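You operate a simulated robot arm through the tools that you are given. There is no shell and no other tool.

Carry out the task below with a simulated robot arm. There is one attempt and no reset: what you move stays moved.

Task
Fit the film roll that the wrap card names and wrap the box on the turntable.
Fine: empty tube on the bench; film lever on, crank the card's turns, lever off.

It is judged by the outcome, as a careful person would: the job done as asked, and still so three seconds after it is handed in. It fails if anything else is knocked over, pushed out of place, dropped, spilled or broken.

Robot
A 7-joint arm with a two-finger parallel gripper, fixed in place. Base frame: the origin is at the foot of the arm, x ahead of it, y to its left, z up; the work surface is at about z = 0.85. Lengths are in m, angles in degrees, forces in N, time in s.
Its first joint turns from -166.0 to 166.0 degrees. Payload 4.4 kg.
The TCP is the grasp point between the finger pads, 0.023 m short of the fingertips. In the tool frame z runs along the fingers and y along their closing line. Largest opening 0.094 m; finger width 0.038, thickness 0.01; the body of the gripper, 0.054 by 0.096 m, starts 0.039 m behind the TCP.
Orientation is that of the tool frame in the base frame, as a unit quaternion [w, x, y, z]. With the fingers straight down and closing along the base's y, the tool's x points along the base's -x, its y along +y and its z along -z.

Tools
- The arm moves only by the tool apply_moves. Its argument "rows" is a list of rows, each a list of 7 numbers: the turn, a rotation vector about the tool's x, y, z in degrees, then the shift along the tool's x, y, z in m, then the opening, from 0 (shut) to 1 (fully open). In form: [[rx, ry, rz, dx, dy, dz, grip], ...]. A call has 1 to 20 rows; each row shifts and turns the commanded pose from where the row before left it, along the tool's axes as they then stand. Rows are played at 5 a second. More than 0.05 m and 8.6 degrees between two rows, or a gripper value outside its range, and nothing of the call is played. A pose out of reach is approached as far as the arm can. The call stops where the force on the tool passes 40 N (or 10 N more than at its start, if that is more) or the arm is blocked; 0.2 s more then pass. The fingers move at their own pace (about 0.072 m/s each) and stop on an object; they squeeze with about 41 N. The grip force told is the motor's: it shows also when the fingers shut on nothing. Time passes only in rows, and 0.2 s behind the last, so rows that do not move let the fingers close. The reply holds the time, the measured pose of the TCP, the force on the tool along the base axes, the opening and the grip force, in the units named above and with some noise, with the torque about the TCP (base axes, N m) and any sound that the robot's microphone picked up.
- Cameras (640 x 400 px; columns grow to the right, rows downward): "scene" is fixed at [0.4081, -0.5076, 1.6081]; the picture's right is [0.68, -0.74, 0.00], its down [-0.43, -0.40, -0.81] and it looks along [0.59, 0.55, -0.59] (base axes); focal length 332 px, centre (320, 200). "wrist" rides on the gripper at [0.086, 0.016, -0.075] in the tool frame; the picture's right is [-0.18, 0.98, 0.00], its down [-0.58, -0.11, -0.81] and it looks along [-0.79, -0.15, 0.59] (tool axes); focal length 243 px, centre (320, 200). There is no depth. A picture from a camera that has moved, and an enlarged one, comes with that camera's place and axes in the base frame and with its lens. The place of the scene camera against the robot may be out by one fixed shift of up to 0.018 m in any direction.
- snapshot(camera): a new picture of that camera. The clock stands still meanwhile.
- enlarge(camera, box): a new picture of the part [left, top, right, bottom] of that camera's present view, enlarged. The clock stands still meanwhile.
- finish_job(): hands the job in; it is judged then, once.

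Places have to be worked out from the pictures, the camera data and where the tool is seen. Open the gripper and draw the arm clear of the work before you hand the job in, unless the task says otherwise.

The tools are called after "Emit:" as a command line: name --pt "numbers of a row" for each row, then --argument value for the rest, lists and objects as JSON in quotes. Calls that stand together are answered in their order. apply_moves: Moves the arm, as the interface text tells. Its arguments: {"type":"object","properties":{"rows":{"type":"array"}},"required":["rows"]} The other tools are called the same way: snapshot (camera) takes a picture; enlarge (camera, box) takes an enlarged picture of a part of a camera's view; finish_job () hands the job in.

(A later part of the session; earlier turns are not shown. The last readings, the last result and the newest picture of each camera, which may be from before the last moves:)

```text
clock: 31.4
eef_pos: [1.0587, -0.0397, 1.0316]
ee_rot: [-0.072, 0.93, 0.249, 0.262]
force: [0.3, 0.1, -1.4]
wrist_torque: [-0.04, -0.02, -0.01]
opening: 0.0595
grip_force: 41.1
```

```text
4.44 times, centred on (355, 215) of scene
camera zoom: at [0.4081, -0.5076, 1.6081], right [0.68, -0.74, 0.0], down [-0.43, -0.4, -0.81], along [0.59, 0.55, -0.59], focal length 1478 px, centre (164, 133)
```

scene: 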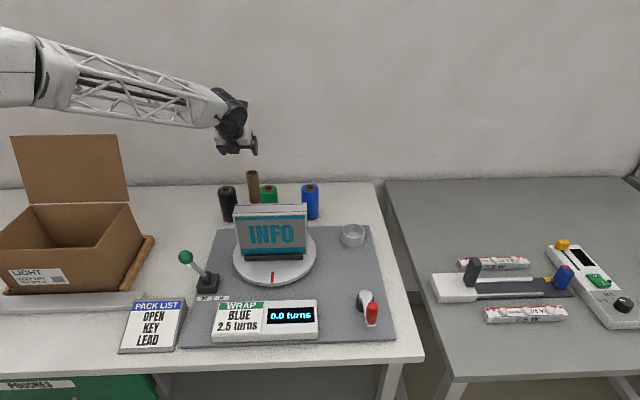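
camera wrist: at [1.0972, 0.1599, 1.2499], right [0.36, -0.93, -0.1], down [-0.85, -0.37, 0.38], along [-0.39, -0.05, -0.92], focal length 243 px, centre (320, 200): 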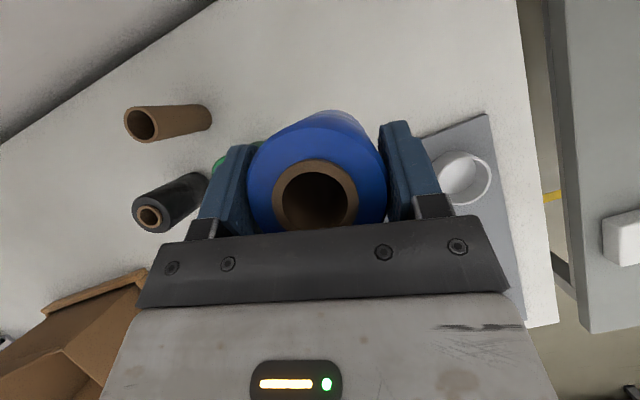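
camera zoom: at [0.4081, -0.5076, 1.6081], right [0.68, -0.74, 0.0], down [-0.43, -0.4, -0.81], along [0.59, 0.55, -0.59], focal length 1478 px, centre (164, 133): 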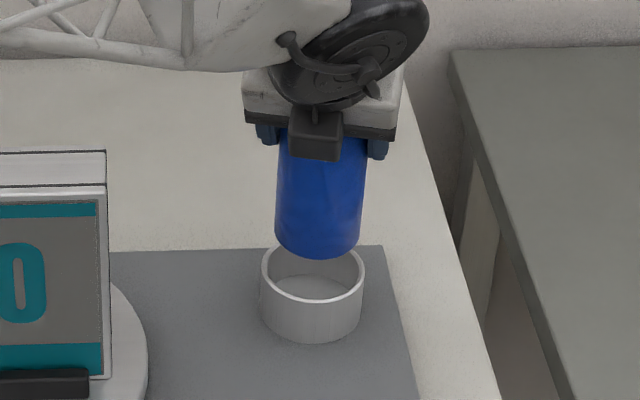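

Both views put the roll within about 1 mm of the cup axis, and the clearance is about 3 mm. I'll lower to just above the rim, then in small steps while watching lateral force.

Emit:
apply_moves --pt "0 0 0 -0.0079 -0.0007 0.0128 0.5" --pt "0 0 0 -0.0079 0 0.0128 0.5" --pt "0 0 0 0 0 0 0.5"

Emit:
enlarge --camera "scene" --box '[310, 170, 400, 260]'

Emit:
enlarge --camera "wrist" --box '[220, 60, 440, 200]'

```text
clock: 32.2
eef_pos: [1.0562, -0.0374, 1.0008]
ee_rot: [-0.072, 0.93, 0.249, 0.262]
force: [-0.1, 0.3, -2.3]
wrist_torque: [-0.01, -0.01, 0.0]
opening: 0.0591
grip_force: 41.1
```

```text
4.44 times, centred on (355, 215) of scene
camera zoom: at [0.4081, -0.5076, 1.6081], right [0.68, -0.74, 0.0], down [-0.43, -0.4, -0.81], along [0.59, 0.55, -0.59], focal length 1478 px, centre (164, 133)
```

zoom: 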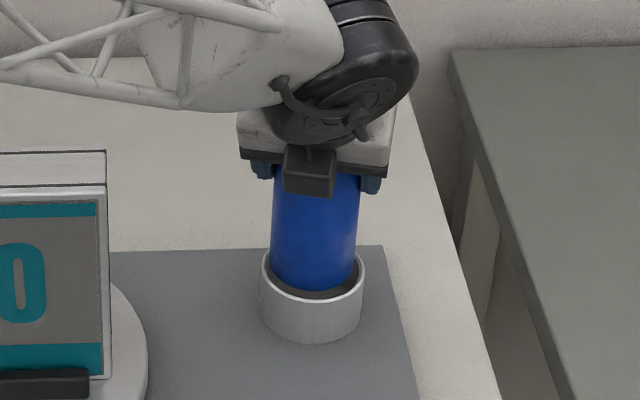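

```text
2.86 times, centred on (330, 130) of wrist
camera zoom: at [1.0945, -0.0341, 1.1102], right [0.36, -0.93, -0.1], down [-0.85, -0.37, 0.38], along [-0.39, -0.05, -0.92], focal length 693 px, centre (291, 400)
```

zoom: 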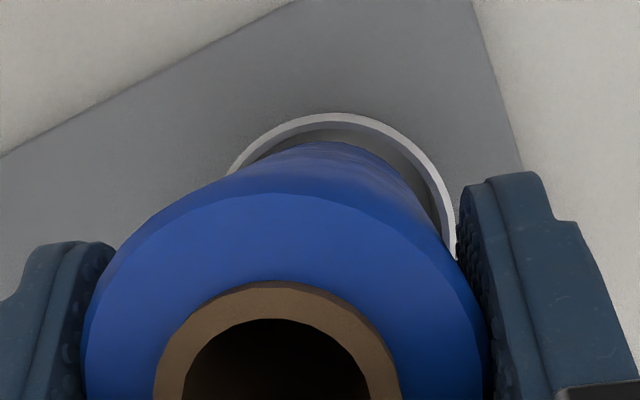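

Both views again show the roll centred over the cup to about 1 mm. I'll lower it into the rim gently.

Emit:
apply_moves --pt "0 0 0 -0.0026 0 0.0043 0.5" --pt "0 0 0 -0.0026 0 0.0043 0.5" --pt "0 0 0 0 0 0 0.5"

Emit:
apply_moves --pt "0 0 0 -0.0026 0 0.0043 0.5" --pt "0 0 0 0 0 0 0.5"

Emit:
enlarge --camera "scene" --box '[310, 170, 400, 260]'

```text
clock: 33.0
eef_pos: [1.0572, -0.0369, 0.9899]
ee_rot: [-0.071, 0.93, 0.249, 0.262]
force: [0.3, -1.4, -3.0]
wrist_torque: [-0.16, -0.07, -0.01]
opening: 0.0594
grip_force: 40.7
```

```text
clock: 33.6
eef_pos: [1.0562, -0.0382, 0.9865]
ee_rot: [-0.071, 0.93, 0.249, 0.261]
force: [-0.1, -0.8, -1.1]
wrist_torque: [0.04, 0.0, 0.03]
opening: 0.0589
grip_force: 41.3
```

```text
4.44 times, centred on (355, 215) of scene
camera zoom: at [0.4081, -0.5076, 1.6081], right [0.68, -0.74, 0.0], down [-0.43, -0.4, -0.81], along [0.59, 0.55, -0.59], focal length 1478 px, centre (164, 133)
```

zoom: 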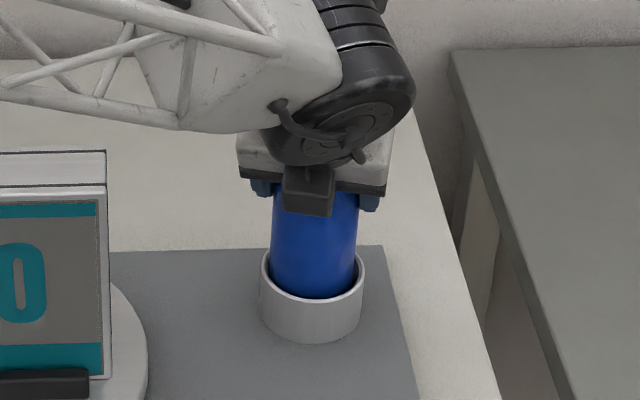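

The roll has entered the rim with no significant force. I'll continue down toward the cup floor, expecting contact near z=0.968.

Emit:
apply_moves --pt "0 0 0 -0.0026 0 0.0043 0.5" --pt "0 0 0 -0.0026 0 0.0043 0.5" --pt "0 0 0 0 0 0 0.5"

Emit:
apply_moves --pt "0 0 0 -0.0016 0 0.0026 0.5" --pt "0 0 0 0 0 0 0.5"

Emit:
apply_moves --pt "0 0 0 -0.0011 0 0.0017 0.5" --pt "0 0 0 0 0 0 0.5"

```text
clock: 34.4
eef_pos: [1.0574, -0.0384, 0.9746]
ee_rot: [-0.071, 0.93, 0.25, 0.261]
force: [-0.5, 0.7, -3.0]
wrist_torque: [0.01, 0.03, 0.05]
opening: 0.0592
grip_force: 40.8
```

```text
clock: 35.0
eef_pos: [1.0572, -0.0377, 0.9739]
ee_rot: [-0.071, 0.93, 0.248, 0.262]
force: [-0.2, -0.4, -2.3]
wrist_torque: [-0.02, 0.0, 0.01]
opening: 0.0595
grip_force: 40.4
```

```text
clock: 35.6
eef_pos: [1.0574, -0.0375, 0.9701]
ee_rot: [-0.072, 0.93, 0.249, 0.262]
force: [-0.5, 0.1, -3.2]
wrist_torque: [-0.01, -0.02, -0.01]
opening: 0.0593
grip_force: 41.2
```

No floor contact yet at z≈0.970. I'll take a few more 2 mm steps.

Emit:
apply_moves --pt "0 0 0 -0.0011 0 0.0017 0.5" --pt "0 0 0 0 0 0 0.5"

Emit:
apply_moves --pt "0 0 0 -0.0008 0 0.0013 0.5" --pt "0 0 0 0 0 0 0.5"

Emit:
snapshot --camera "wrist"

```text
clock: 36.2
eef_pos: [1.0579, -0.0369, 0.9678]
ee_rot: [-0.072, 0.93, 0.249, 0.262]
force: [0.0, 0.4, -2.2]
wrist_torque: [0.0, 0.03, -0.01]
opening: 0.0593
grip_force: 41.2
```

```text
clock: 36.8
eef_pos: [1.0568, -0.0371, 0.9672]
ee_rot: [-0.072, 0.929, 0.249, 0.263]
force: [-0.3, 1.2, 2.7]
wrist_torque: [0.07, 0.0, 0.0]
opening: 0.0592
grip_force: 40.6
```

```text
taken
camera wrist: at [1.0941, -0.035, 1.0769], right [0.36, -0.93, -0.1], down [-0.85, -0.37, 0.38], along [-0.39, -0.05, -0.92], focal length 243 px, centre (320, 200)
```

wrist: 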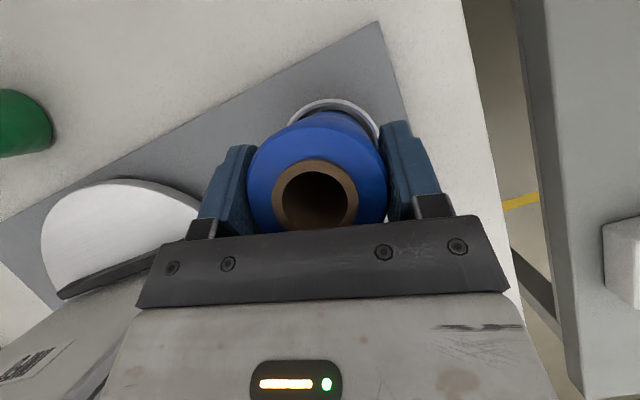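

The vertical force flipped from -2.2 N to +2.7 N, so the roll is resting on the cup floor. I'll release and back out along the tool axis.

Emit:
apply_moves --pt "0 0 0 0 0 0 0.75" --pt "0 0 0 0 0 0 1" --pt "0 0 0 0 0 0 1" --pt "0 0 0 0 0 -0.02 1" --pt "0 0 0 0 0 -0.04 1" --pt "0 0 0 0 0 -0.04 1" --pt "0 0 0 0 0 -0.04 1" --pt "0 0 0 0 0 -0.04 1" --pt "0 0 0 0 0 -0.04 1" --pt "0 0 0 0 0 -0.04 1"

Emit:
snapshot --camera "wrist"

Emit:
snapshot --camera "scene"

Emit:
enlarge --camera "scene" --box '[170, 170, 410, 350]'

```text
clock: 39.0
eef_pos: [0.9406, -0.1072, 1.1882]
ee_rot: [-0.073, 0.929, 0.249, 0.262]
force: [0.1, 0.6, -0.1]
wrist_torque: [0.02, 0.0, 0.04]
opening: 0.0939
grip_force: 0.1
```

```text
taken
camera wrist: at [0.9772, -0.1039, 1.2973], right [0.36, -0.93, -0.1], down [-0.85, -0.37, 0.38], along [-0.39, -0.05, -0.92], focal length 243 px, centre (320, 200)
```

wrist: 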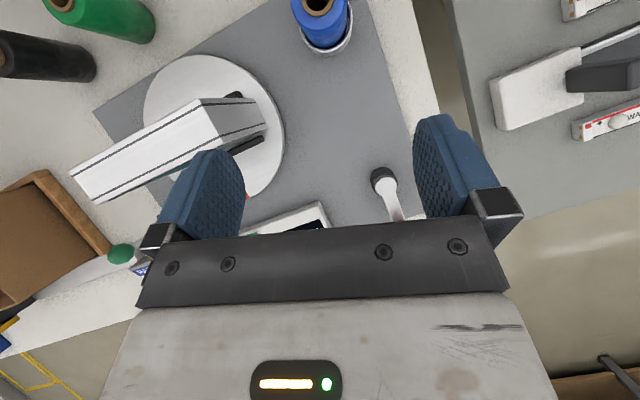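

```text
taken
```

scene: 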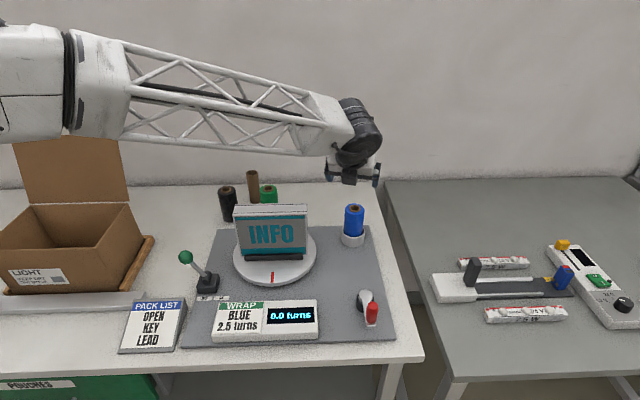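

```text
2.22 times, centred on (290, 260) of scene
camera zoom: at [0.4081, -0.5076, 1.6081], right [0.68, -0.74, 0.0], down [-0.43, -0.4, -0.81], along [0.59, 0.55, -0.59], focal length 739 px, centre (387, 67)
```

zoom: 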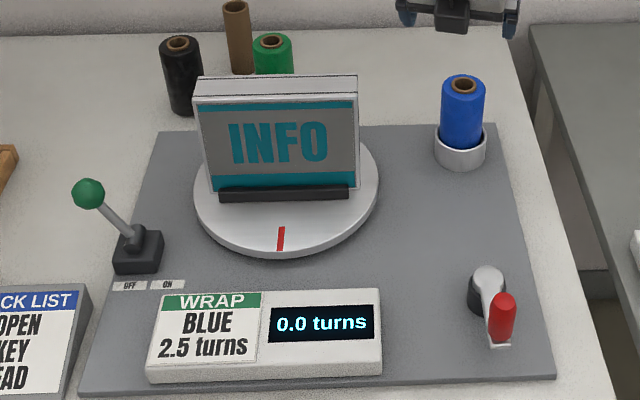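

The blue roll is seated in the cup. Next is the lever, with its knob at about (0.616, 0.162, 0.983) and throw direction along (0.68, -0.73). I'll level the tool, set the yaw to about 43° so the fingers close along the throw, rise, and move over the knob to look.

Emit:
apply_moves --pt "0 0 0 0.02 0 -0.034 1" --pt "0 0 0 0.02 0 -0.034 1" --pt "0 -8 0 0 0 0 1" --pt "0 -8 0 0 0 0 1" --pt "0 -8 0 0 0 0 1" --pt "0 -7.8 0 0 0 0 1" --pt "0 0 -6.5 0 0 0 1" --pt "0 0 -6.5 0 0 0 1" --pt "0 0 0 -0.006 -0.0465 0 1" --pt "0 0 0 -0.006 -0.0465 0 1" --pt "0 0 0 -0.006 -0.0465 0 1" --pt "0 0 0 -0.006 -0.0465 0 1" --pt "0 0 0 -0.006 -0.0465 0 1" --pt "0 0 0 -0.006 -0.0465 0 1" --pt "0 0 0 -0.006 -0.0465 0 1" --pt "0 0 0 -0.006 -0.0465 0 1" --pt "0 0 0 -0.006 -0.0465 0 1"

Emit:
snapshot --camera "wrist"

Emit:
snapshot --camera "scene"

```text
clock: 42.6
eef_pos: [0.6119, 0.1608, 1.2704]
ee_rot: [-0.001, 0.93, 0.367, -0.002]
force: [-0.1, 0.4, 0.3]
wrist_torque: [-0.06, 0.01, -0.04]
opening: 0.0942
grip_force: 0.1
```

```text
taken
camera wrist: at [0.685, 0.2077, 1.3448], right [0.54, -0.84, 0.0], down [-0.49, -0.32, 0.81], along [-0.68, -0.43, -0.59], focal length 243 px, centre (320, 200)
```

wrist: 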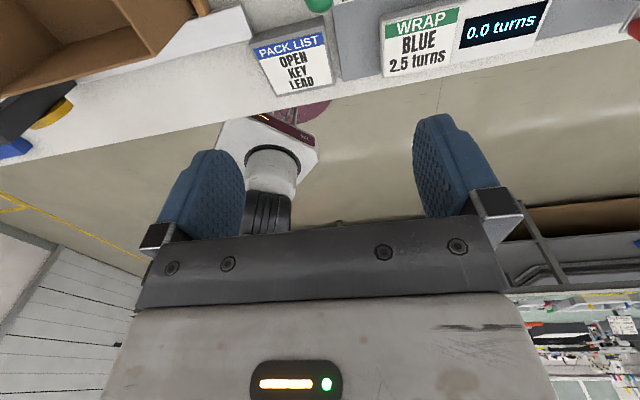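

```text
taken
```

scene: 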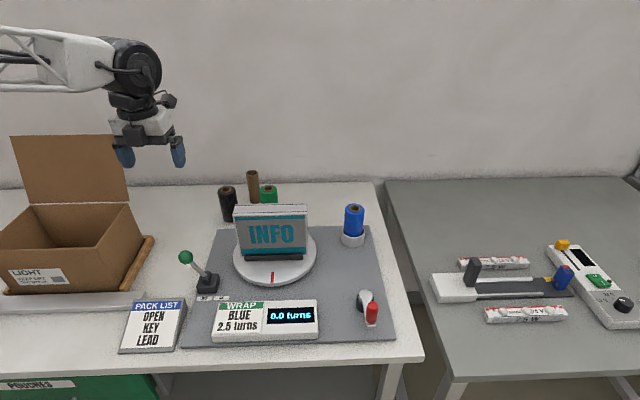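

The knob is directly below the TCP as computed. I'll lower to z≈1.10 and check the straddle.

Emit:
apply_moves --pt "0 0 0 0.0038 0.0019 0.0425 1" --pt "0 0 0 0 0 0.0425 1" --pt "0 0 0 0 0 0.0425 1" --pt "0 0 0 0 0 0.0425 1"

Emit:
snapshot --camera "wrist"

Emit:
enlarge --camera "scene" --box '[110, 140, 270, 310]'

```text
clock: 43.6
eef_pos: [0.6188, 0.1638, 1.101]
ee_rot: [-0.001, 0.93, 0.367, -0.003]
force: [-0.5, 0.0, -0.1]
wrist_torque: [-0.02, -0.01, -0.01]
opening: 0.0941
grip_force: 0.0
```

```text
taken
camera wrist: at [0.6917, 0.2105, 1.1758], right [0.54, -0.84, 0.0], down [-0.5, -0.32, 0.81], along [-0.68, -0.43, -0.59], focal length 243 px, centre (320, 200)
```

wrist: 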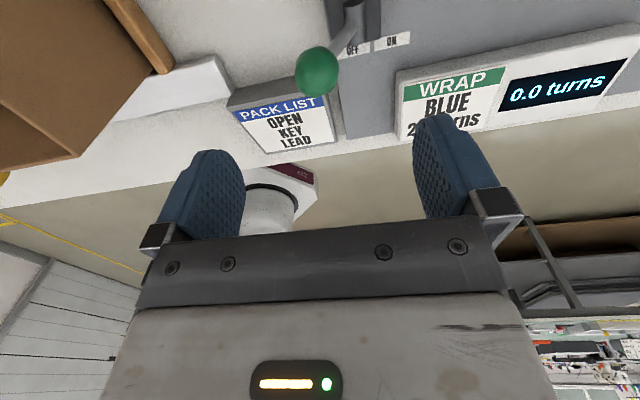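

```text
2.35 times, centred on (190, 225) of scene
camera zoom: at [0.4081, -0.5076, 1.6081], right [0.68, -0.74, 0.0], down [-0.43, -0.4, -0.81], along [0.59, 0.55, -0.59], focal length 782 px, centre (626, 141)
```

zoom: 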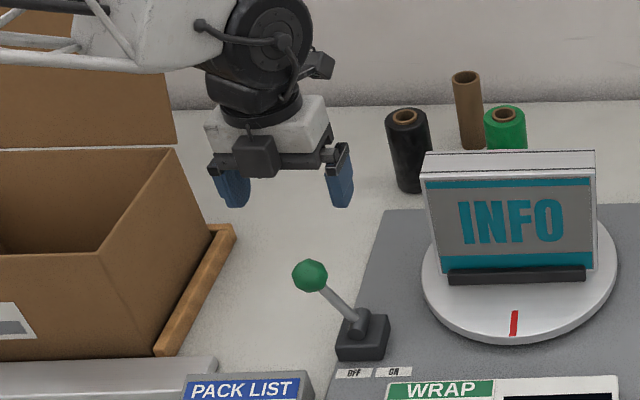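

The knob is at about (0.6125, 0.1625) with a diameter of about 0.035. I'll make the small correction and lower so the fingers straddle it at knob height.

Emit:
apply_moves --pt "0 0 0 -0.0055 -0.0033 0.035 1" --pt "0 0 0 0 0 0.04 1" --pt "0 0 0 0 0 0.035 1"

Emit:
snapshot --camera "wrist"

Emit:
enlarge --camera "scene" --box '[130, 200, 270, 310]'

```text
clock: 44.4
eef_pos: [0.6099, 0.1624, 0.9905]
ee_rot: [0.0, 0.93, 0.366, -0.003]
force: [0.2, 0.3, -0.3]
wrist_torque: [0.01, 0.06, -0.01]
opening: 0.0939
grip_force: 0.0
```

```text
taken
camera wrist: at [0.6826, 0.2103, 1.0652], right [0.54, -0.84, 0.0], down [-0.5, -0.32, 0.81], along [-0.68, -0.43, -0.59], focal length 243 px, centre (320, 200)
```

wrist: 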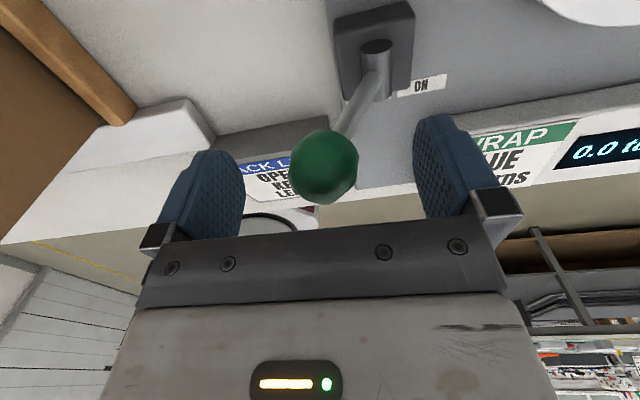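

```text
3.64 times, centred on (200, 255) of scene
camera zoom: at [0.4081, -0.5076, 1.6081], right [0.68, -0.74, 0.0], down [-0.43, -0.4, -0.81], along [0.59, 0.55, -0.59], focal length 1209 px, centre (756, 0)
```

zoom: 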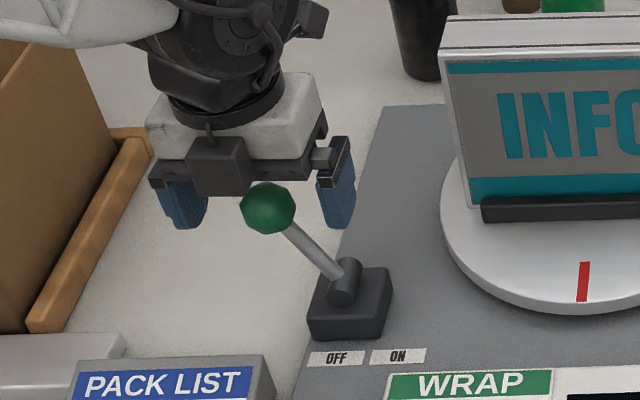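

The fingers straddle the knob. But pushing toward ON from here would carry the wrist camera close to the box's left corner. I'll rise, spin the tool half a turn so the camera is on the base side, and come back down.

Emit:
apply_moves --pt "0 0 0 0 0 -0.04 1" --pt "0 0 0 0 0 -0.04 1" --pt "0 0 0 0 0 -0.04 1" --pt "0 0 -8.5 0 0 0 1" --pt "0 0 -8.5 0 0 0 1" --pt "0 0 -8.5 0 0 0 1" --pt "0 0 -8.5 0 0 0 1" --pt "0 0 -8.5 0 0 0 1" --pt "0 0 -8.5 0 0 0 1" --pt "0 0 -8.5 0 0 0 1" --pt "0 0 -8.5 0 0 0 1" --pt "0 0 -8.5 0 0 0 1" --pt "0 0 -8.5 0 0 0 1" --pt "0 0 -8.5 0 0 0 1"

Emit:
apply_moves --pt "0 0 -8.5 0 0 0 1" --pt "0 0 -8.5 0 0 0 1" --pt "0 0 -8.5 0 0 0 1" --pt "0 0 -8.5 0 0 0 1" --pt "0 0 -8.5 0 0 0 1" --pt "0 0 -8.5 0 0 0 1" --pt "0 0 -8.5 0 0 0 1" --pt "0 0 -8.5 0 0 0 1" --pt "0 0 -8.5 0 0 0 1" --pt "0 0 -8.5 0 0 0 1"

Emit:
snapshot --camera "wrist"

Emit:
snapshot --camera "scene"

```text
clock: 47.4
eef_pos: [0.6104, 0.1621, 1.1099]
ee_rot: [-0.002, 0.369, 0.929, -0.001]
force: [-0.6, 1.1, -0.5]
wrist_torque: [0.02, -0.01, -0.02]
opening: 0.0938
grip_force: 0.1
```

```text
clock: 49.6
eef_pos: [0.6104, 0.1606, 1.1099]
ee_rot: [-0.002, -0.355, 0.935, 0.001]
force: [0.5, 0.1, 0.1]
wrist_torque: [0.0, 0.0, -0.01]
opening: 0.0942
grip_force: 0.0
```

```text
taken
camera wrist: at [0.5345, 0.1162, 1.1852], right [-0.52, 0.86, 0.0], down [0.51, 0.3, 0.8], along [0.69, 0.42, -0.6], focal length 243 px, centre (320, 200)
```

wrist: 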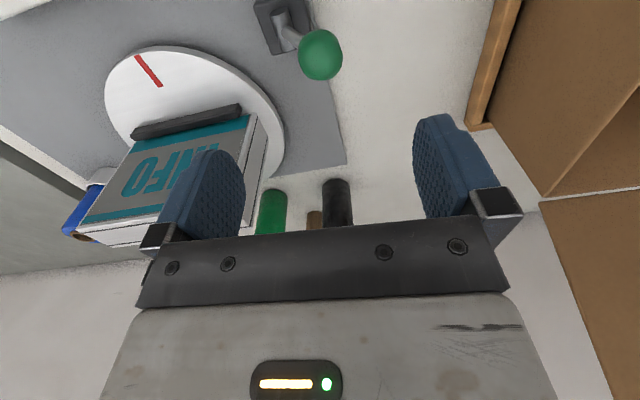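

```text
taken
```

scene: 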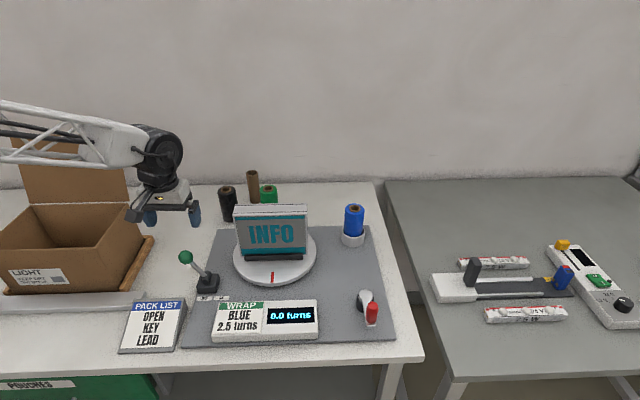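

The camera is now on the base side with the lever in view. I'll enlarge to work out the lever's swing plane.

Emit:
enlarge --camera "wrist" --box '[230, 0, 370, 90]'

Emit:
enlarge --camera "scene" --box '[160, 235, 250, 310]'

```text
4.44 times, centred on (300, 45) of wrist
camera zoom: at [0.5345, 0.1162, 1.1852], right [-0.52, 0.86, 0.0], down [0.51, 0.3, 0.8], along [0.69, 0.42, -0.6], focal length 1078 px, centre (409, 889)
```

zoom: 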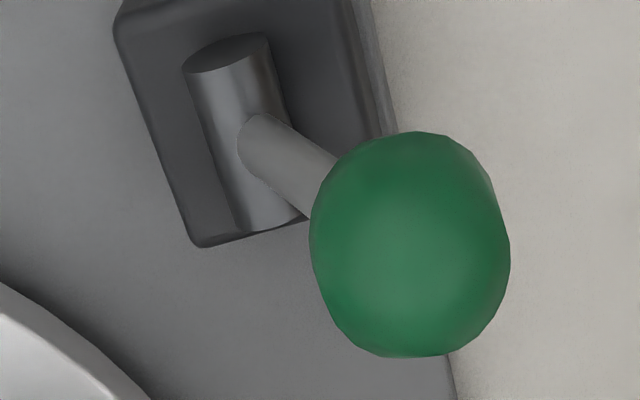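

```text
5.33 times, centred on (205, 272) of scene
camera zoom: at [0.4081, -0.5076, 1.6081], right [0.68, -0.74, 0.0], down [-0.43, -0.4, -0.81], along [0.59, 0.55, -0.59], focal length 1773 px, centre (933, -187)
```

zoom: 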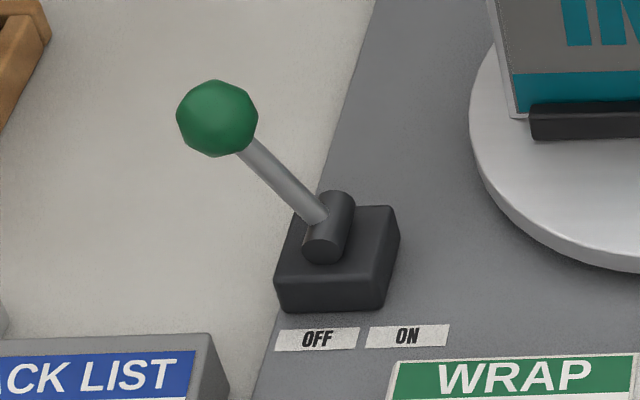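

The throw direction is confirmed as d=(0.68, -0.73), and the knob is about 4 cm off the pivot on the OFF side. I'll lower to straddle the knob, then start pushing toward ON.

Emit:
apply_moves --pt "0 0 0 0.0015 0.002 0.041 1" --pt "0 0 0 0 0 0.041 1" --pt "0 0 0 0 0 0.041 1" --pt "0 0 0 0 0 0 1"

Emit:
snapshot --camera "wrist"

Emit:
apply_moves --pt "0 0 0 0 -0.015 0 1" --pt "0 0 0 0 -0.015 0 1" --pt "0 0 0 0 -0.01 0 1" --pt "0 0 0 0 -0.01 0 1"

Emit:
snapshot --camera "wrist"

Emit:
enlarge --camera "scene" --box '[140, 220, 260, 310]'

```text
clock: 50.6
eef_pos: [0.6067, 0.1627, 0.9847]
ee_rot: [-0.002, -0.355, 0.935, 0.002]
force: [0.1, -0.2, -0.1]
wrist_torque: [-0.01, 0.0, -0.01]
opening: 0.0938
grip_force: 0.1
```

```text
taken
camera wrist: at [0.5304, 0.1176, 1.0601], right [-0.51, 0.86, 0.0], down [0.51, 0.3, 0.8], along [0.69, 0.41, -0.6], focal length 243 px, centre (320, 200)
```

wrist: 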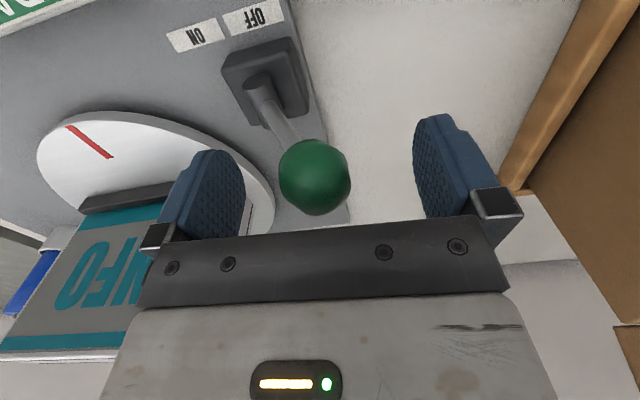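

```text
clock: 51.6
eef_pos: [0.6403, 0.1237, 0.9866]
ee_rot: [-0.002, -0.354, 0.935, 0.001]
force: [-1.3, 0.6, 0.3]
wrist_torque: [0.01, 0.05, 0.0]
opening: 0.0939
grip_force: 0.0
```

```text
taken
camera wrist: at [0.5641, 0.0789, 1.0614], right [-0.51, 0.86, 0.0], down [0.51, 0.3, 0.8], along [0.69, 0.41, -0.6], focal length 243 px, centre (320, 200)
```

wrist: 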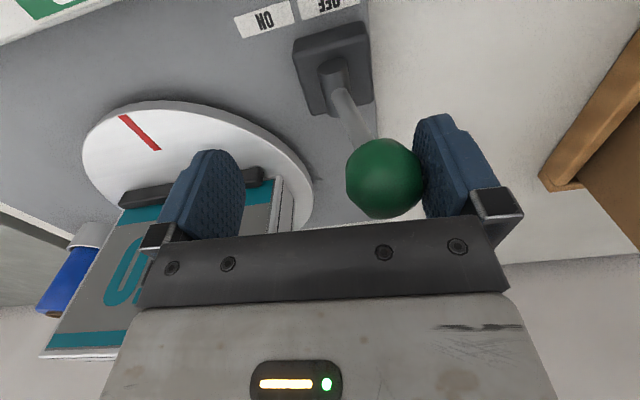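

```text
4.44 times, centred on (200, 265) of scene
camera zoom: at [0.4081, -0.5076, 1.6081], right [0.68, -0.74, 0.0], down [-0.43, -0.4, -0.81], along [0.59, 0.55, -0.59], focal length 1478 px, centre (853, -89)
```

zoom: 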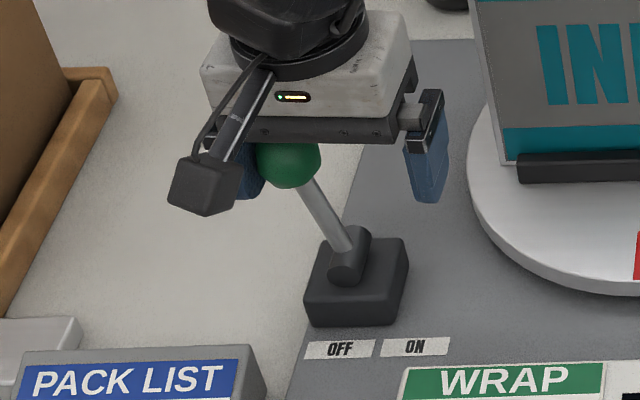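

The knob is moving with the finger at about 1.4 N. I'll continue pushing toward ON in small rows.

Emit:
apply_moves --pt "0 0 0 0 -0.012 0 1" --pt "0 0 0 0 -0.012 0 1" --pt "0 0 0 0 -0.012 0 1" --pt "0 0 0 0 -0.01 0 1"

Emit:
snapshot --camera "wrist"

Emit:
enlarge --camera "scene" --box '[160, 200, 330, 345]'

```text
clock: 52.6
eef_pos: [0.6709, 0.0895, 0.9863]
ee_rot: [-0.002, -0.355, 0.935, 0.001]
force: [0.2, 0.2, 0.5]
wrist_torque: [-0.02, 0.01, -0.01]
opening: 0.0941
grip_force: 0.0
```

```text
taken
camera wrist: at [0.5956, 0.0444, 1.0616], right [-0.51, 0.86, 0.0], down [0.51, 0.3, 0.8], along [0.69, 0.41, -0.59], focal length 243 px, centre (320, 200)
```

wrist: 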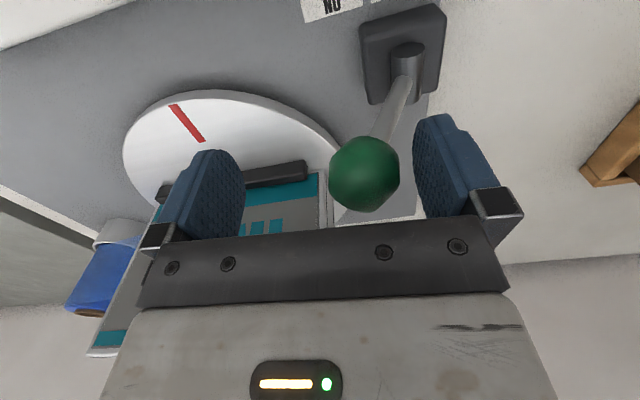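

```text
2.76 times, centred on (245, 272) of scene
camera zoom: at [0.4081, -0.5076, 1.6081], right [0.68, -0.74, 0.0], down [-0.43, -0.4, -0.81], along [0.59, 0.55, -0.59], focal length 917 px, centre (527, 0)
```

zoom: 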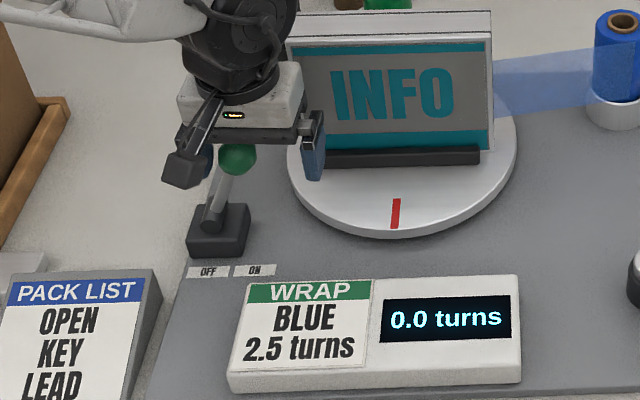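

The lever has snapped over to ON and the film now spans from the roll to the box. I'll back the finger off, rise, turn the tool so the heading is about +9°, and move over toward the crank to measure it.

Emit:
apply_moves --pt "0 0 0 0 0.008 0 1" --pt "0 0 0 0 0 -0.05 1" --pt "0 0 0 0 0 -0.05 1" --pt "0 0 0 0 0 -0.05 1" --pt "0 0 0 0 0 -0.05 1" --pt "0 0 8.25 0 0 0 1" --pt "0 0 8.25 0 0 0 1" --pt "0 0 8.25 0 0 0 1" --pt "0 0 8.25 0 0 0 1" --pt "0 0 0 -0.003 -0.0472 0 1" --pt "0 0 0 -0.003 -0.0472 0 1" --pt "0 0 0 -0.003 -0.0472 0 1" --pt "0 0 0 -0.003 -0.0472 0 1" --pt "0 0 0 -0.003 -0.0472 0 1" --pt "0 0 0 -0.003 -0.0472 0 1" --pt "0 0 0 -0.003 -0.0472 0 1" --pt "0 0 0 -0.003 -0.0472 0 1"

Emit:
snapshot --camera "wrist"

Emit:
snapshot --camera "scene"

```text
clock: 56.2
eef_pos: [0.744, -0.2745, 1.1836]
ee_rot: [-0.002, -0.075, 0.997, 0.0]
force: [0.1, 0.1, -0.3]
wrist_torque: [0.01, -0.03, -0.01]
opening: 0.0942
grip_force: 0.1
```

```text
taken
camera wrist: at [0.6554, -0.2713, 1.2591], right [0.04, 1.0, 0.0], down [0.59, -0.02, 0.8], along [0.8, -0.03, -0.6], focal length 243 px, centre (320, 200)
```

wrist: 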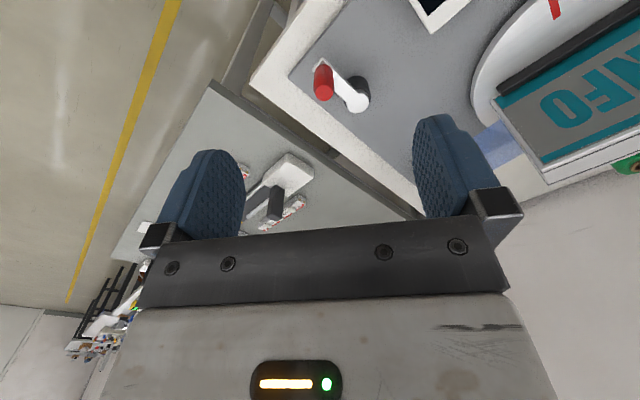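

```text
taken
```

scene: 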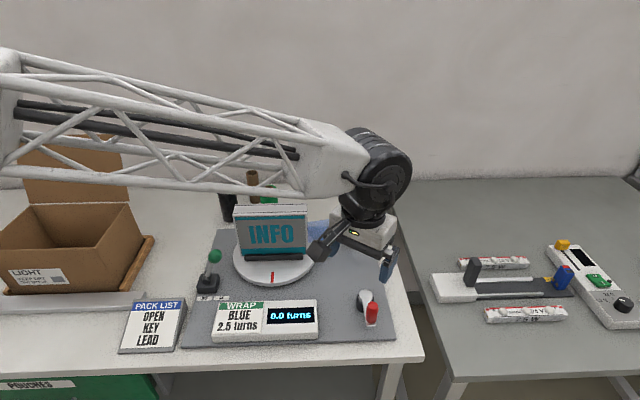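

Emit:
enlarge --camera "wrist" --box '[280, 40, 400, 130]'

Emit:
enlarge --camera "scene" --box '[340, 275, 400, 335]'

Emit:
enlarge --camera "scene" --box '[170, 170, 400, 330]'

```text
4.44 times, centred on (340, 85) of wrist
camera zoom: at [0.6554, -0.2713, 1.2591], right [0.04, 1.0, 0.0], down [0.59, -0.02, 0.8], along [0.8, -0.03, -0.6], focal length 1078 px, centre (231, 711)
```

zoom: 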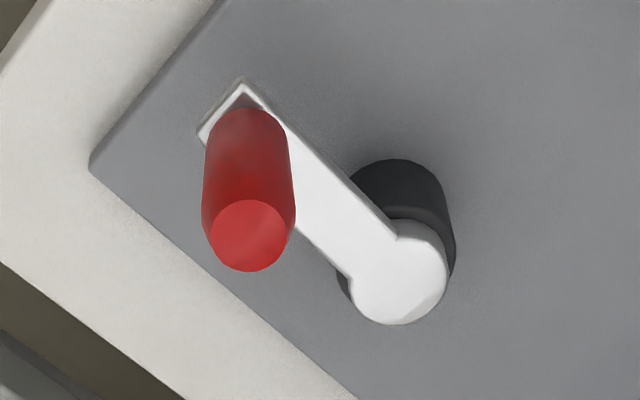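

```text
6.67 times, centred on (370, 305) of scene
camera zoom: at [0.4081, -0.5076, 1.6081], right [0.68, -0.74, 0.0], down [-0.43, -0.4, -0.81], along [0.59, 0.55, -0.59], focal length 2216 px, centre (-13, -500)
```

zoom: 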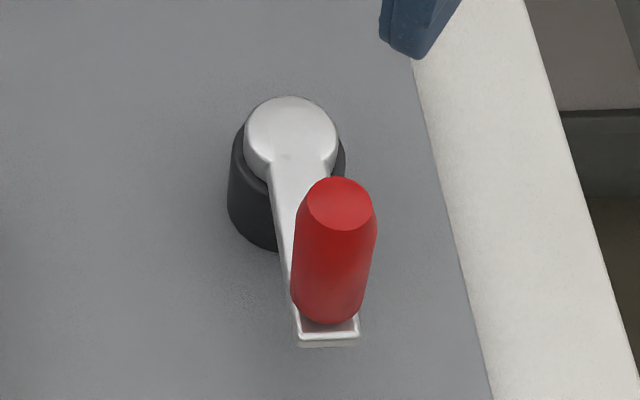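

```text
2.50 times, centred on (285, 250) of scene
camera zoom: at [0.4081, -0.5076, 1.6081], right [0.68, -0.74, 0.0], down [-0.43, -0.4, -0.81], along [0.59, 0.55, -0.59], focal length 831 px, centre (408, 75)
```

zoom: 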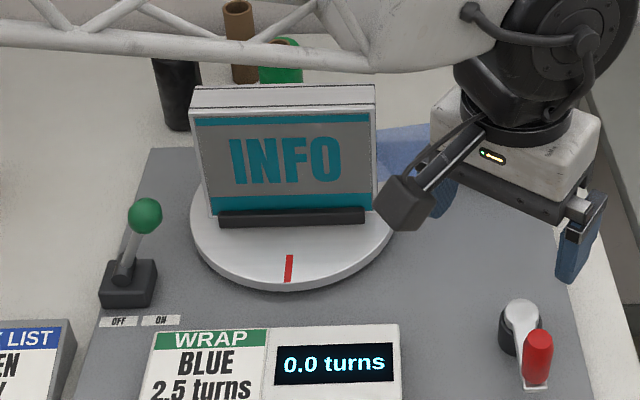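

From combined views, the peg top is at about (0.836, -0.271, 0.944) and the crank pivot is near (0.877, -0.22). I'll move closer over the peg for a sharper measurement.

Emit:
apply_moves --pt "0 0 0 -0.0176 -0.002 0.0385 1" --pt "0 0 0 -0.0176 -0.002 0.0385 1" --pt "0 0 0 -0.0176 -0.002 0.0385 1" --pt "0 0 0 -0.0176 -0.002 0.0385 1"

Emit:
snapshot --camera "wrist"

Emit:
enlarge --camera "wrist" --box '[260, 40, 430, 200]'

Emit:
enlarge --camera "scene" --box '[320, 230, 420, 340]'

```text
clock: 57.2
eef_pos: [0.8162, -0.2698, 1.0328]
ee_rot: [-0.002, -0.073, 0.997, 0.0]
force: [-0.5, -0.2, 0.4]
wrist_torque: [-0.02, 0.03, 0.0]
opening: 0.0938
grip_force: 0.1
```

```text
taken
camera wrist: at [0.728, -0.267, 1.1086], right [0.04, 1.0, 0.0], down [0.59, -0.02, 0.8], along [0.8, -0.03, -0.59], focal length 243 px, centre (320, 200)
```

wrist: 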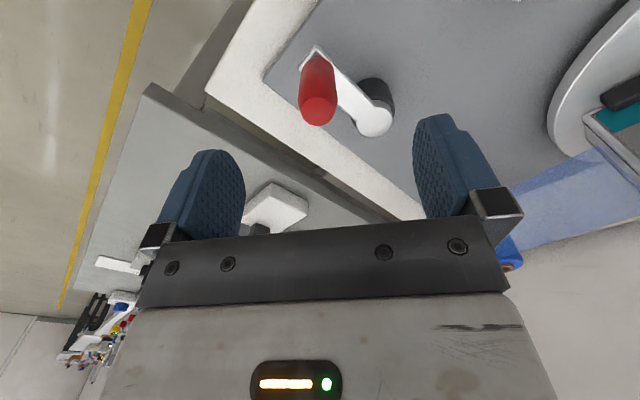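

```text
2.50 times, centred on (345, 120) of wrist
camera zoom: at [0.728, -0.267, 1.1086], right [0.04, 1.0, 0.0], down [0.59, -0.02, 0.8], along [0.8, -0.03, -0.59], focal length 606 px, centre (258, 400)
```

zoom: 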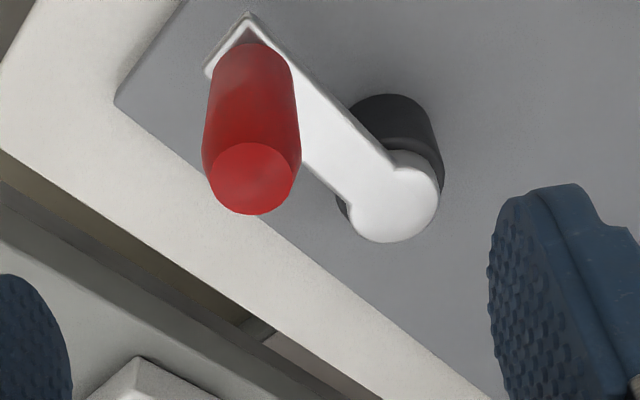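

```text
3.64 times, centred on (370, 285) of scene
camera zoom: at [0.4081, -0.5076, 1.6081], right [0.68, -0.74, 0.0], down [-0.43, -0.4, -0.81], along [0.59, 0.55, -0.59], focal length 1209 px, centre (138, -109)
```

zoom: 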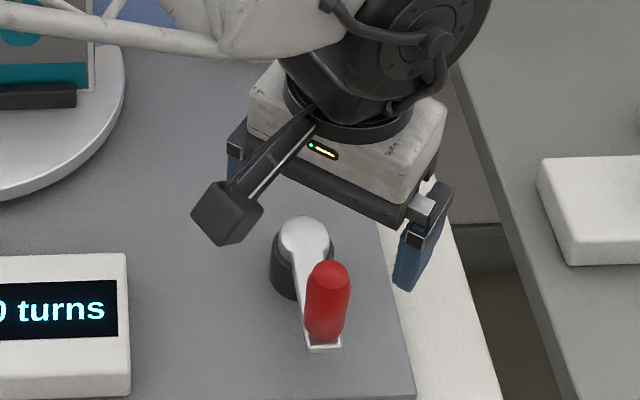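

The pivot is about (0.877, -0.220) and the peg about (0.834, -0.272, top 0.948), so the crank radius is about 0.068. I'll tilt 15° outward for reach margin and descend most of the way around the peg.

Emit:
apply_moves --pt "0 -7.5 0 0 0 0 1" --pt "0 -7.5 0 0 0 0 1" --pt "0 0 0 0.0042 -0.0024 0.03 1" --pt "0 0 0 0.0042 -0.0024 0.03 1" --pt "0 0 0 0 0 0 1"

Emit:
snapshot --camera "wrist"

Emit:
enlarge --camera "scene" --box '[320, 230, 420, 340]'

```text
clock: 58.4
eef_pos: [0.8235, -0.2739, 0.9727]
ee_rot: [0.127, -0.074, 0.989, 0.01]
force: [-0.7, -0.2, -0.4]
wrist_torque: [0.03, 0.0, 0.01]
opening: 0.0943
grip_force: 0.1
```

```text
taken
camera wrist: at [0.7186, -0.2736, 1.0221], right [0.03, 1.0, 0.05], down [0.37, -0.06, 0.93], along [0.93, -0.01, -0.37], focal length 243 px, centre (320, 200)
```

wrist: 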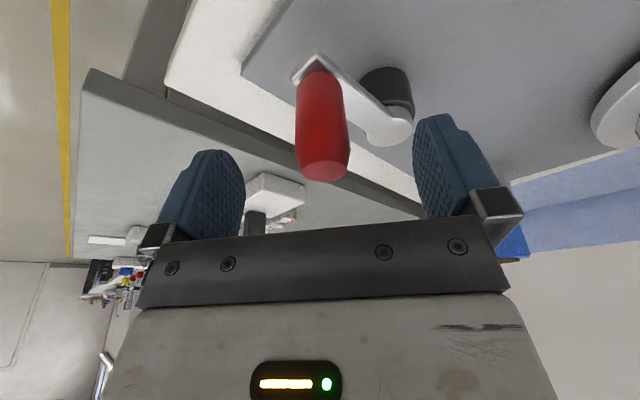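

```text
3.64 times, centred on (370, 285) of scene
camera zoom: at [0.4081, -0.5076, 1.6081], right [0.68, -0.74, 0.0], down [-0.43, -0.4, -0.81], along [0.59, 0.55, -0.59], focal length 1209 px, centre (138, -109)
```

zoom: 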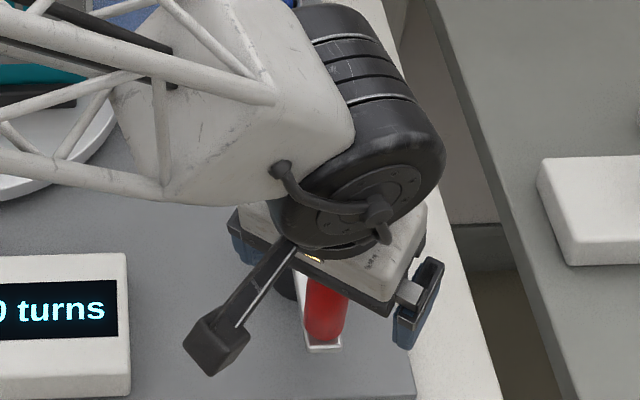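

I'll enlarge to get the peg's height more precisely before closing.

Emit:
enlarge --camera "wrist" --box '[270, 40, 430, 200]'

```text
2.50 times, centred on (350, 120) of wrist
camera zoom: at [0.7186, -0.2736, 1.0221], right [0.03, 1.0, 0.05], down [0.37, -0.06, 0.93], along [0.93, -0.01, -0.37], focal length 606 px, centre (245, 400)
```

zoom: 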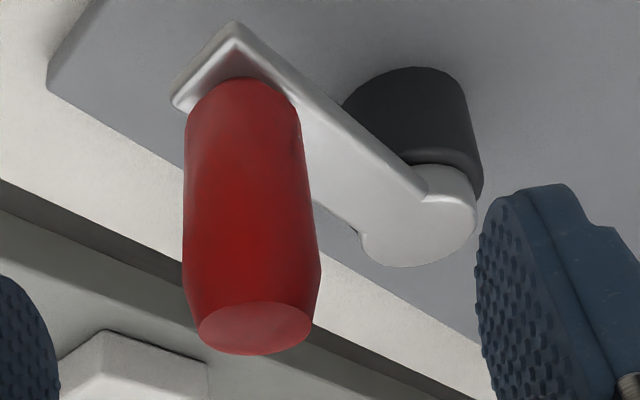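

Better triangulation puts the peg top at about (0.823, -0.2715, 0.963) and the pivot at about (0.875, -0.219, 0.901), giving a radius of about 0.074. I'll lower 2.8 cm around the peg and close.

Emit:
apply_moves --pt "0 0 0 0.0035 0.001 0.0135 1" --pt "0 0 0 0.0035 0.001 0.0135 1" --pt "0 0 0 0 0 0 0.2" --pt "0 0 0 0 0 0 0.2" --pt "0 0 0 0 0 0 0.2" --pt "0 0 0 0 0 0 0.2" --pt "0 0 0 0 0 0 0.2"

Emit:
snapshot --camera "wrist"

Emit:
enlarge --camera "scene" --box '[240, 230, 420, 340]'

```text
clock: 60.0
eef_pos: [0.8248, -0.2718, 0.944]
ee_rot: [0.126, -0.073, 0.989, 0.01]
force: [2.5, 3.6, -2.2]
wrist_torque: [-0.77, -0.3, 0.07]
opening: 0.0276
grip_force: 45.4
```

```text
taken
camera wrist: at [0.7188, -0.2716, 0.994], right [0.03, 1.0, 0.05], down [0.37, -0.06, 0.93], along [0.93, -0.01, -0.37], focal length 243 px, centre (320, 200)
```

wrist: 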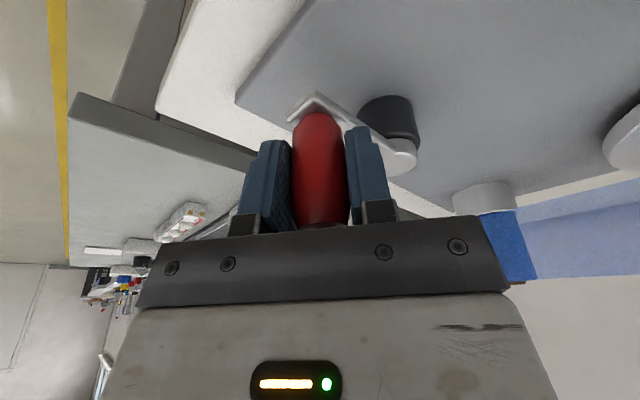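

```text
3.56 times, centred on (330, 285) of scene
camera zoom: at [0.4081, -0.5076, 1.6081], right [0.68, -0.74, 0.0], down [-0.43, -0.4, -0.81], along [0.59, 0.55, -0.59], focal length 1182 px, centre (284, -102)
```

zoom: 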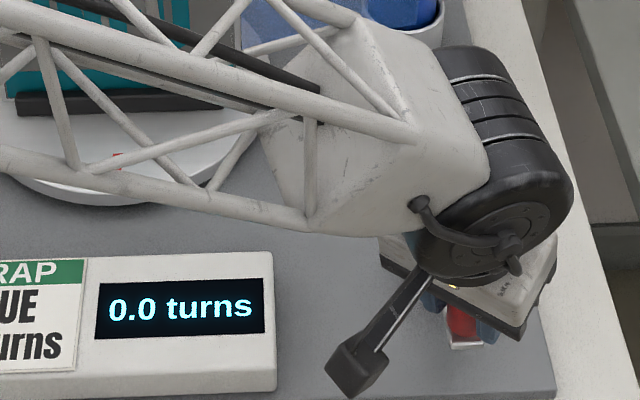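

The peg is gripped (0.0276 m across). I'll turn the crank 30° clockwise along a 0.074 m arc as a test, then read forces and the counter.

Emit:
apply_moves --pt "0 0 0 0.0051 0.0081 -0.0013 0.2" --pt "0 0 0 0.004 0.0087 -0.001 0.2" --pt "0 0 0 0.0029 0.0092 -0.0008 0.2" --pt "0 0 0 0.0017 0.0095 -0.0004 0.2" --pt "0 0 0 0 0 0 0.2"

Emit:
snapshot --camera "wrist"

Emit:
enlarge --camera "scene" --box '[200, 190, 420, 340]'

```text
clock: 61.2
eef_pos: [0.8047, -0.2399, 0.942]
ee_rot: [0.128, -0.073, 0.989, 0.01]
force: [0.7, 5.3, 3.3]
wrist_torque: [-0.74, -0.49, 0.3]
opening: 0.0274
grip_force: 44.5
```

```text
taken
camera wrist: at [0.6998, -0.2384, 0.9929], right [0.03, 1.0, 0.05], down [0.37, -0.06, 0.93], along [0.93, -0.01, -0.37], focal length 243 px, centre (320, 200)
```

wrist: 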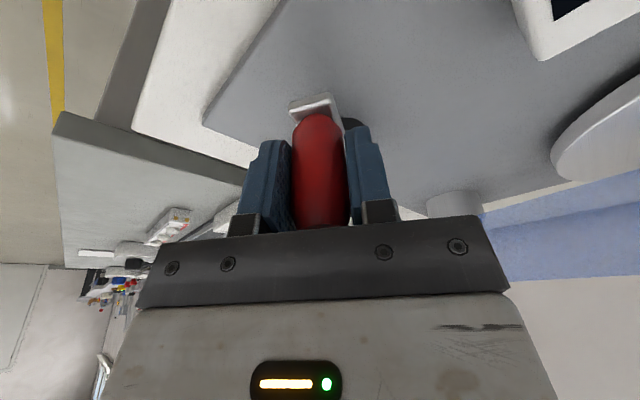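

```text
2.67 times, centred on (310, 265) of scene
camera zoom: at [0.4081, -0.5076, 1.6081], right [0.68, -0.74, 0.0], down [-0.43, -0.4, -0.81], along [0.59, 0.55, -0.59], focal length 886 px, centre (347, 27)
```

zoom: 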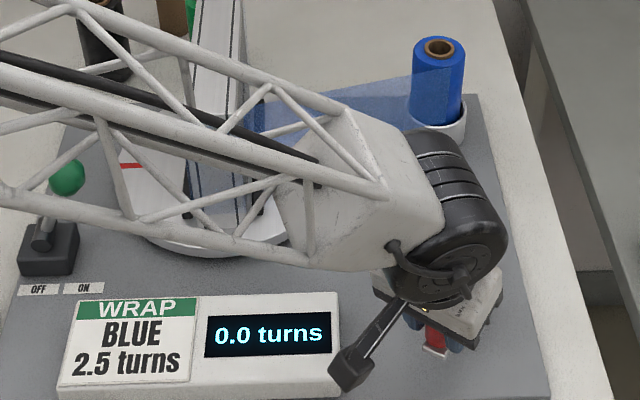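

The crank turned freely and the turntable moved with it, but the counter still reads 0.0. I'll look closer at the box and the display.

Emit:
enlarge --camera "scene" --box '[200, 180, 350, 280]'

Emit:
snapshot --camera "scene"

```text
4.00 times, centred on (275, 230) of scene
camera zoom: at [0.4081, -0.5076, 1.6081], right [0.68, -0.74, 0.0], down [-0.43, -0.4, -0.81], along [0.59, 0.55, -0.59], focal length 1330 px, centre (500, 80)
```

zoom: 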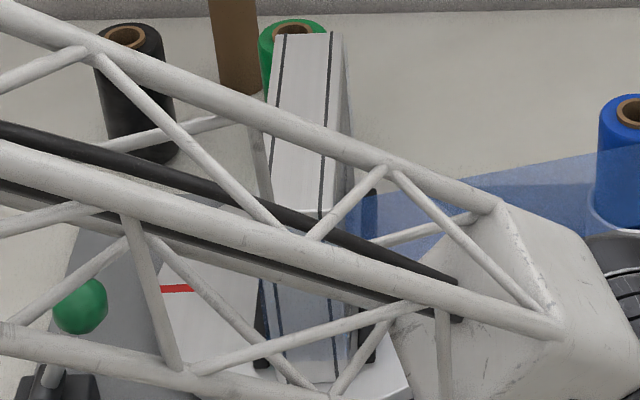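

```text
taken
```

scene: 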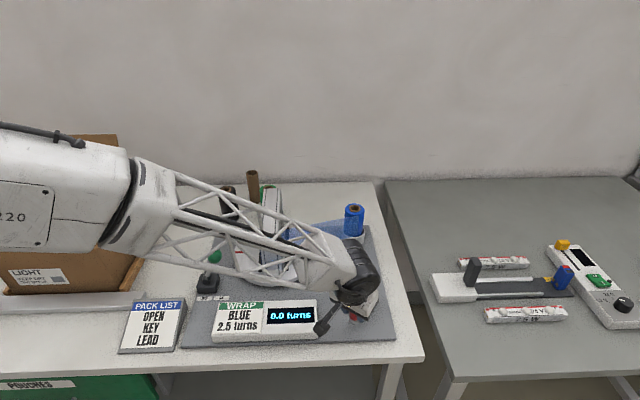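

The table has turned about a quarter while the counter reads 0.0. I'll go 15° further, to see whether the counter counts crank turns in this direction.

Emit:
apply_moves --pt "0 0 0 0.0005 0.0097 -0.0001 0.2" --pt "0 0 0 -0.0007 0.0096 0.0002 0.2" --pt "0 0 0 0 0 0 0.2"

Emit:
enlarge --camera "scene" --box '[180, 180, 400, 340]'

```text
clock: 62.0
eef_pos: [0.8032, -0.22, 0.9416]
ee_rot: [0.127, -0.074, 0.989, 0.011]
force: [1.6, 7.0, -1.6]
wrist_torque: [-0.91, 0.21, 0.37]
opening: 0.0278
grip_force: 44.8
```

```text
2.50 times, centred on (290, 260) of scene
camera zoom: at [0.4081, -0.5076, 1.6081], right [0.68, -0.74, 0.0], down [-0.43, -0.4, -0.81], along [0.59, 0.55, -0.59], focal length 831 px, centre (395, 50)
```

zoom: 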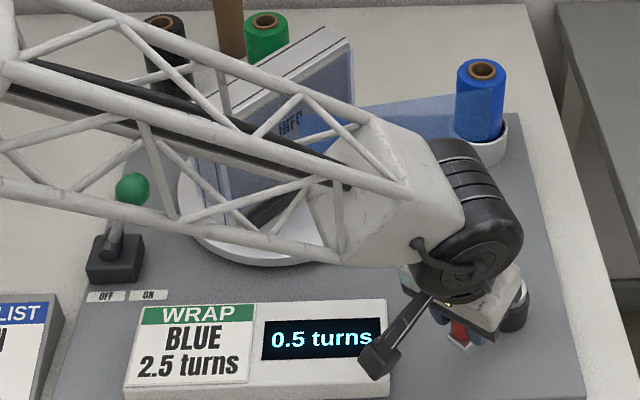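

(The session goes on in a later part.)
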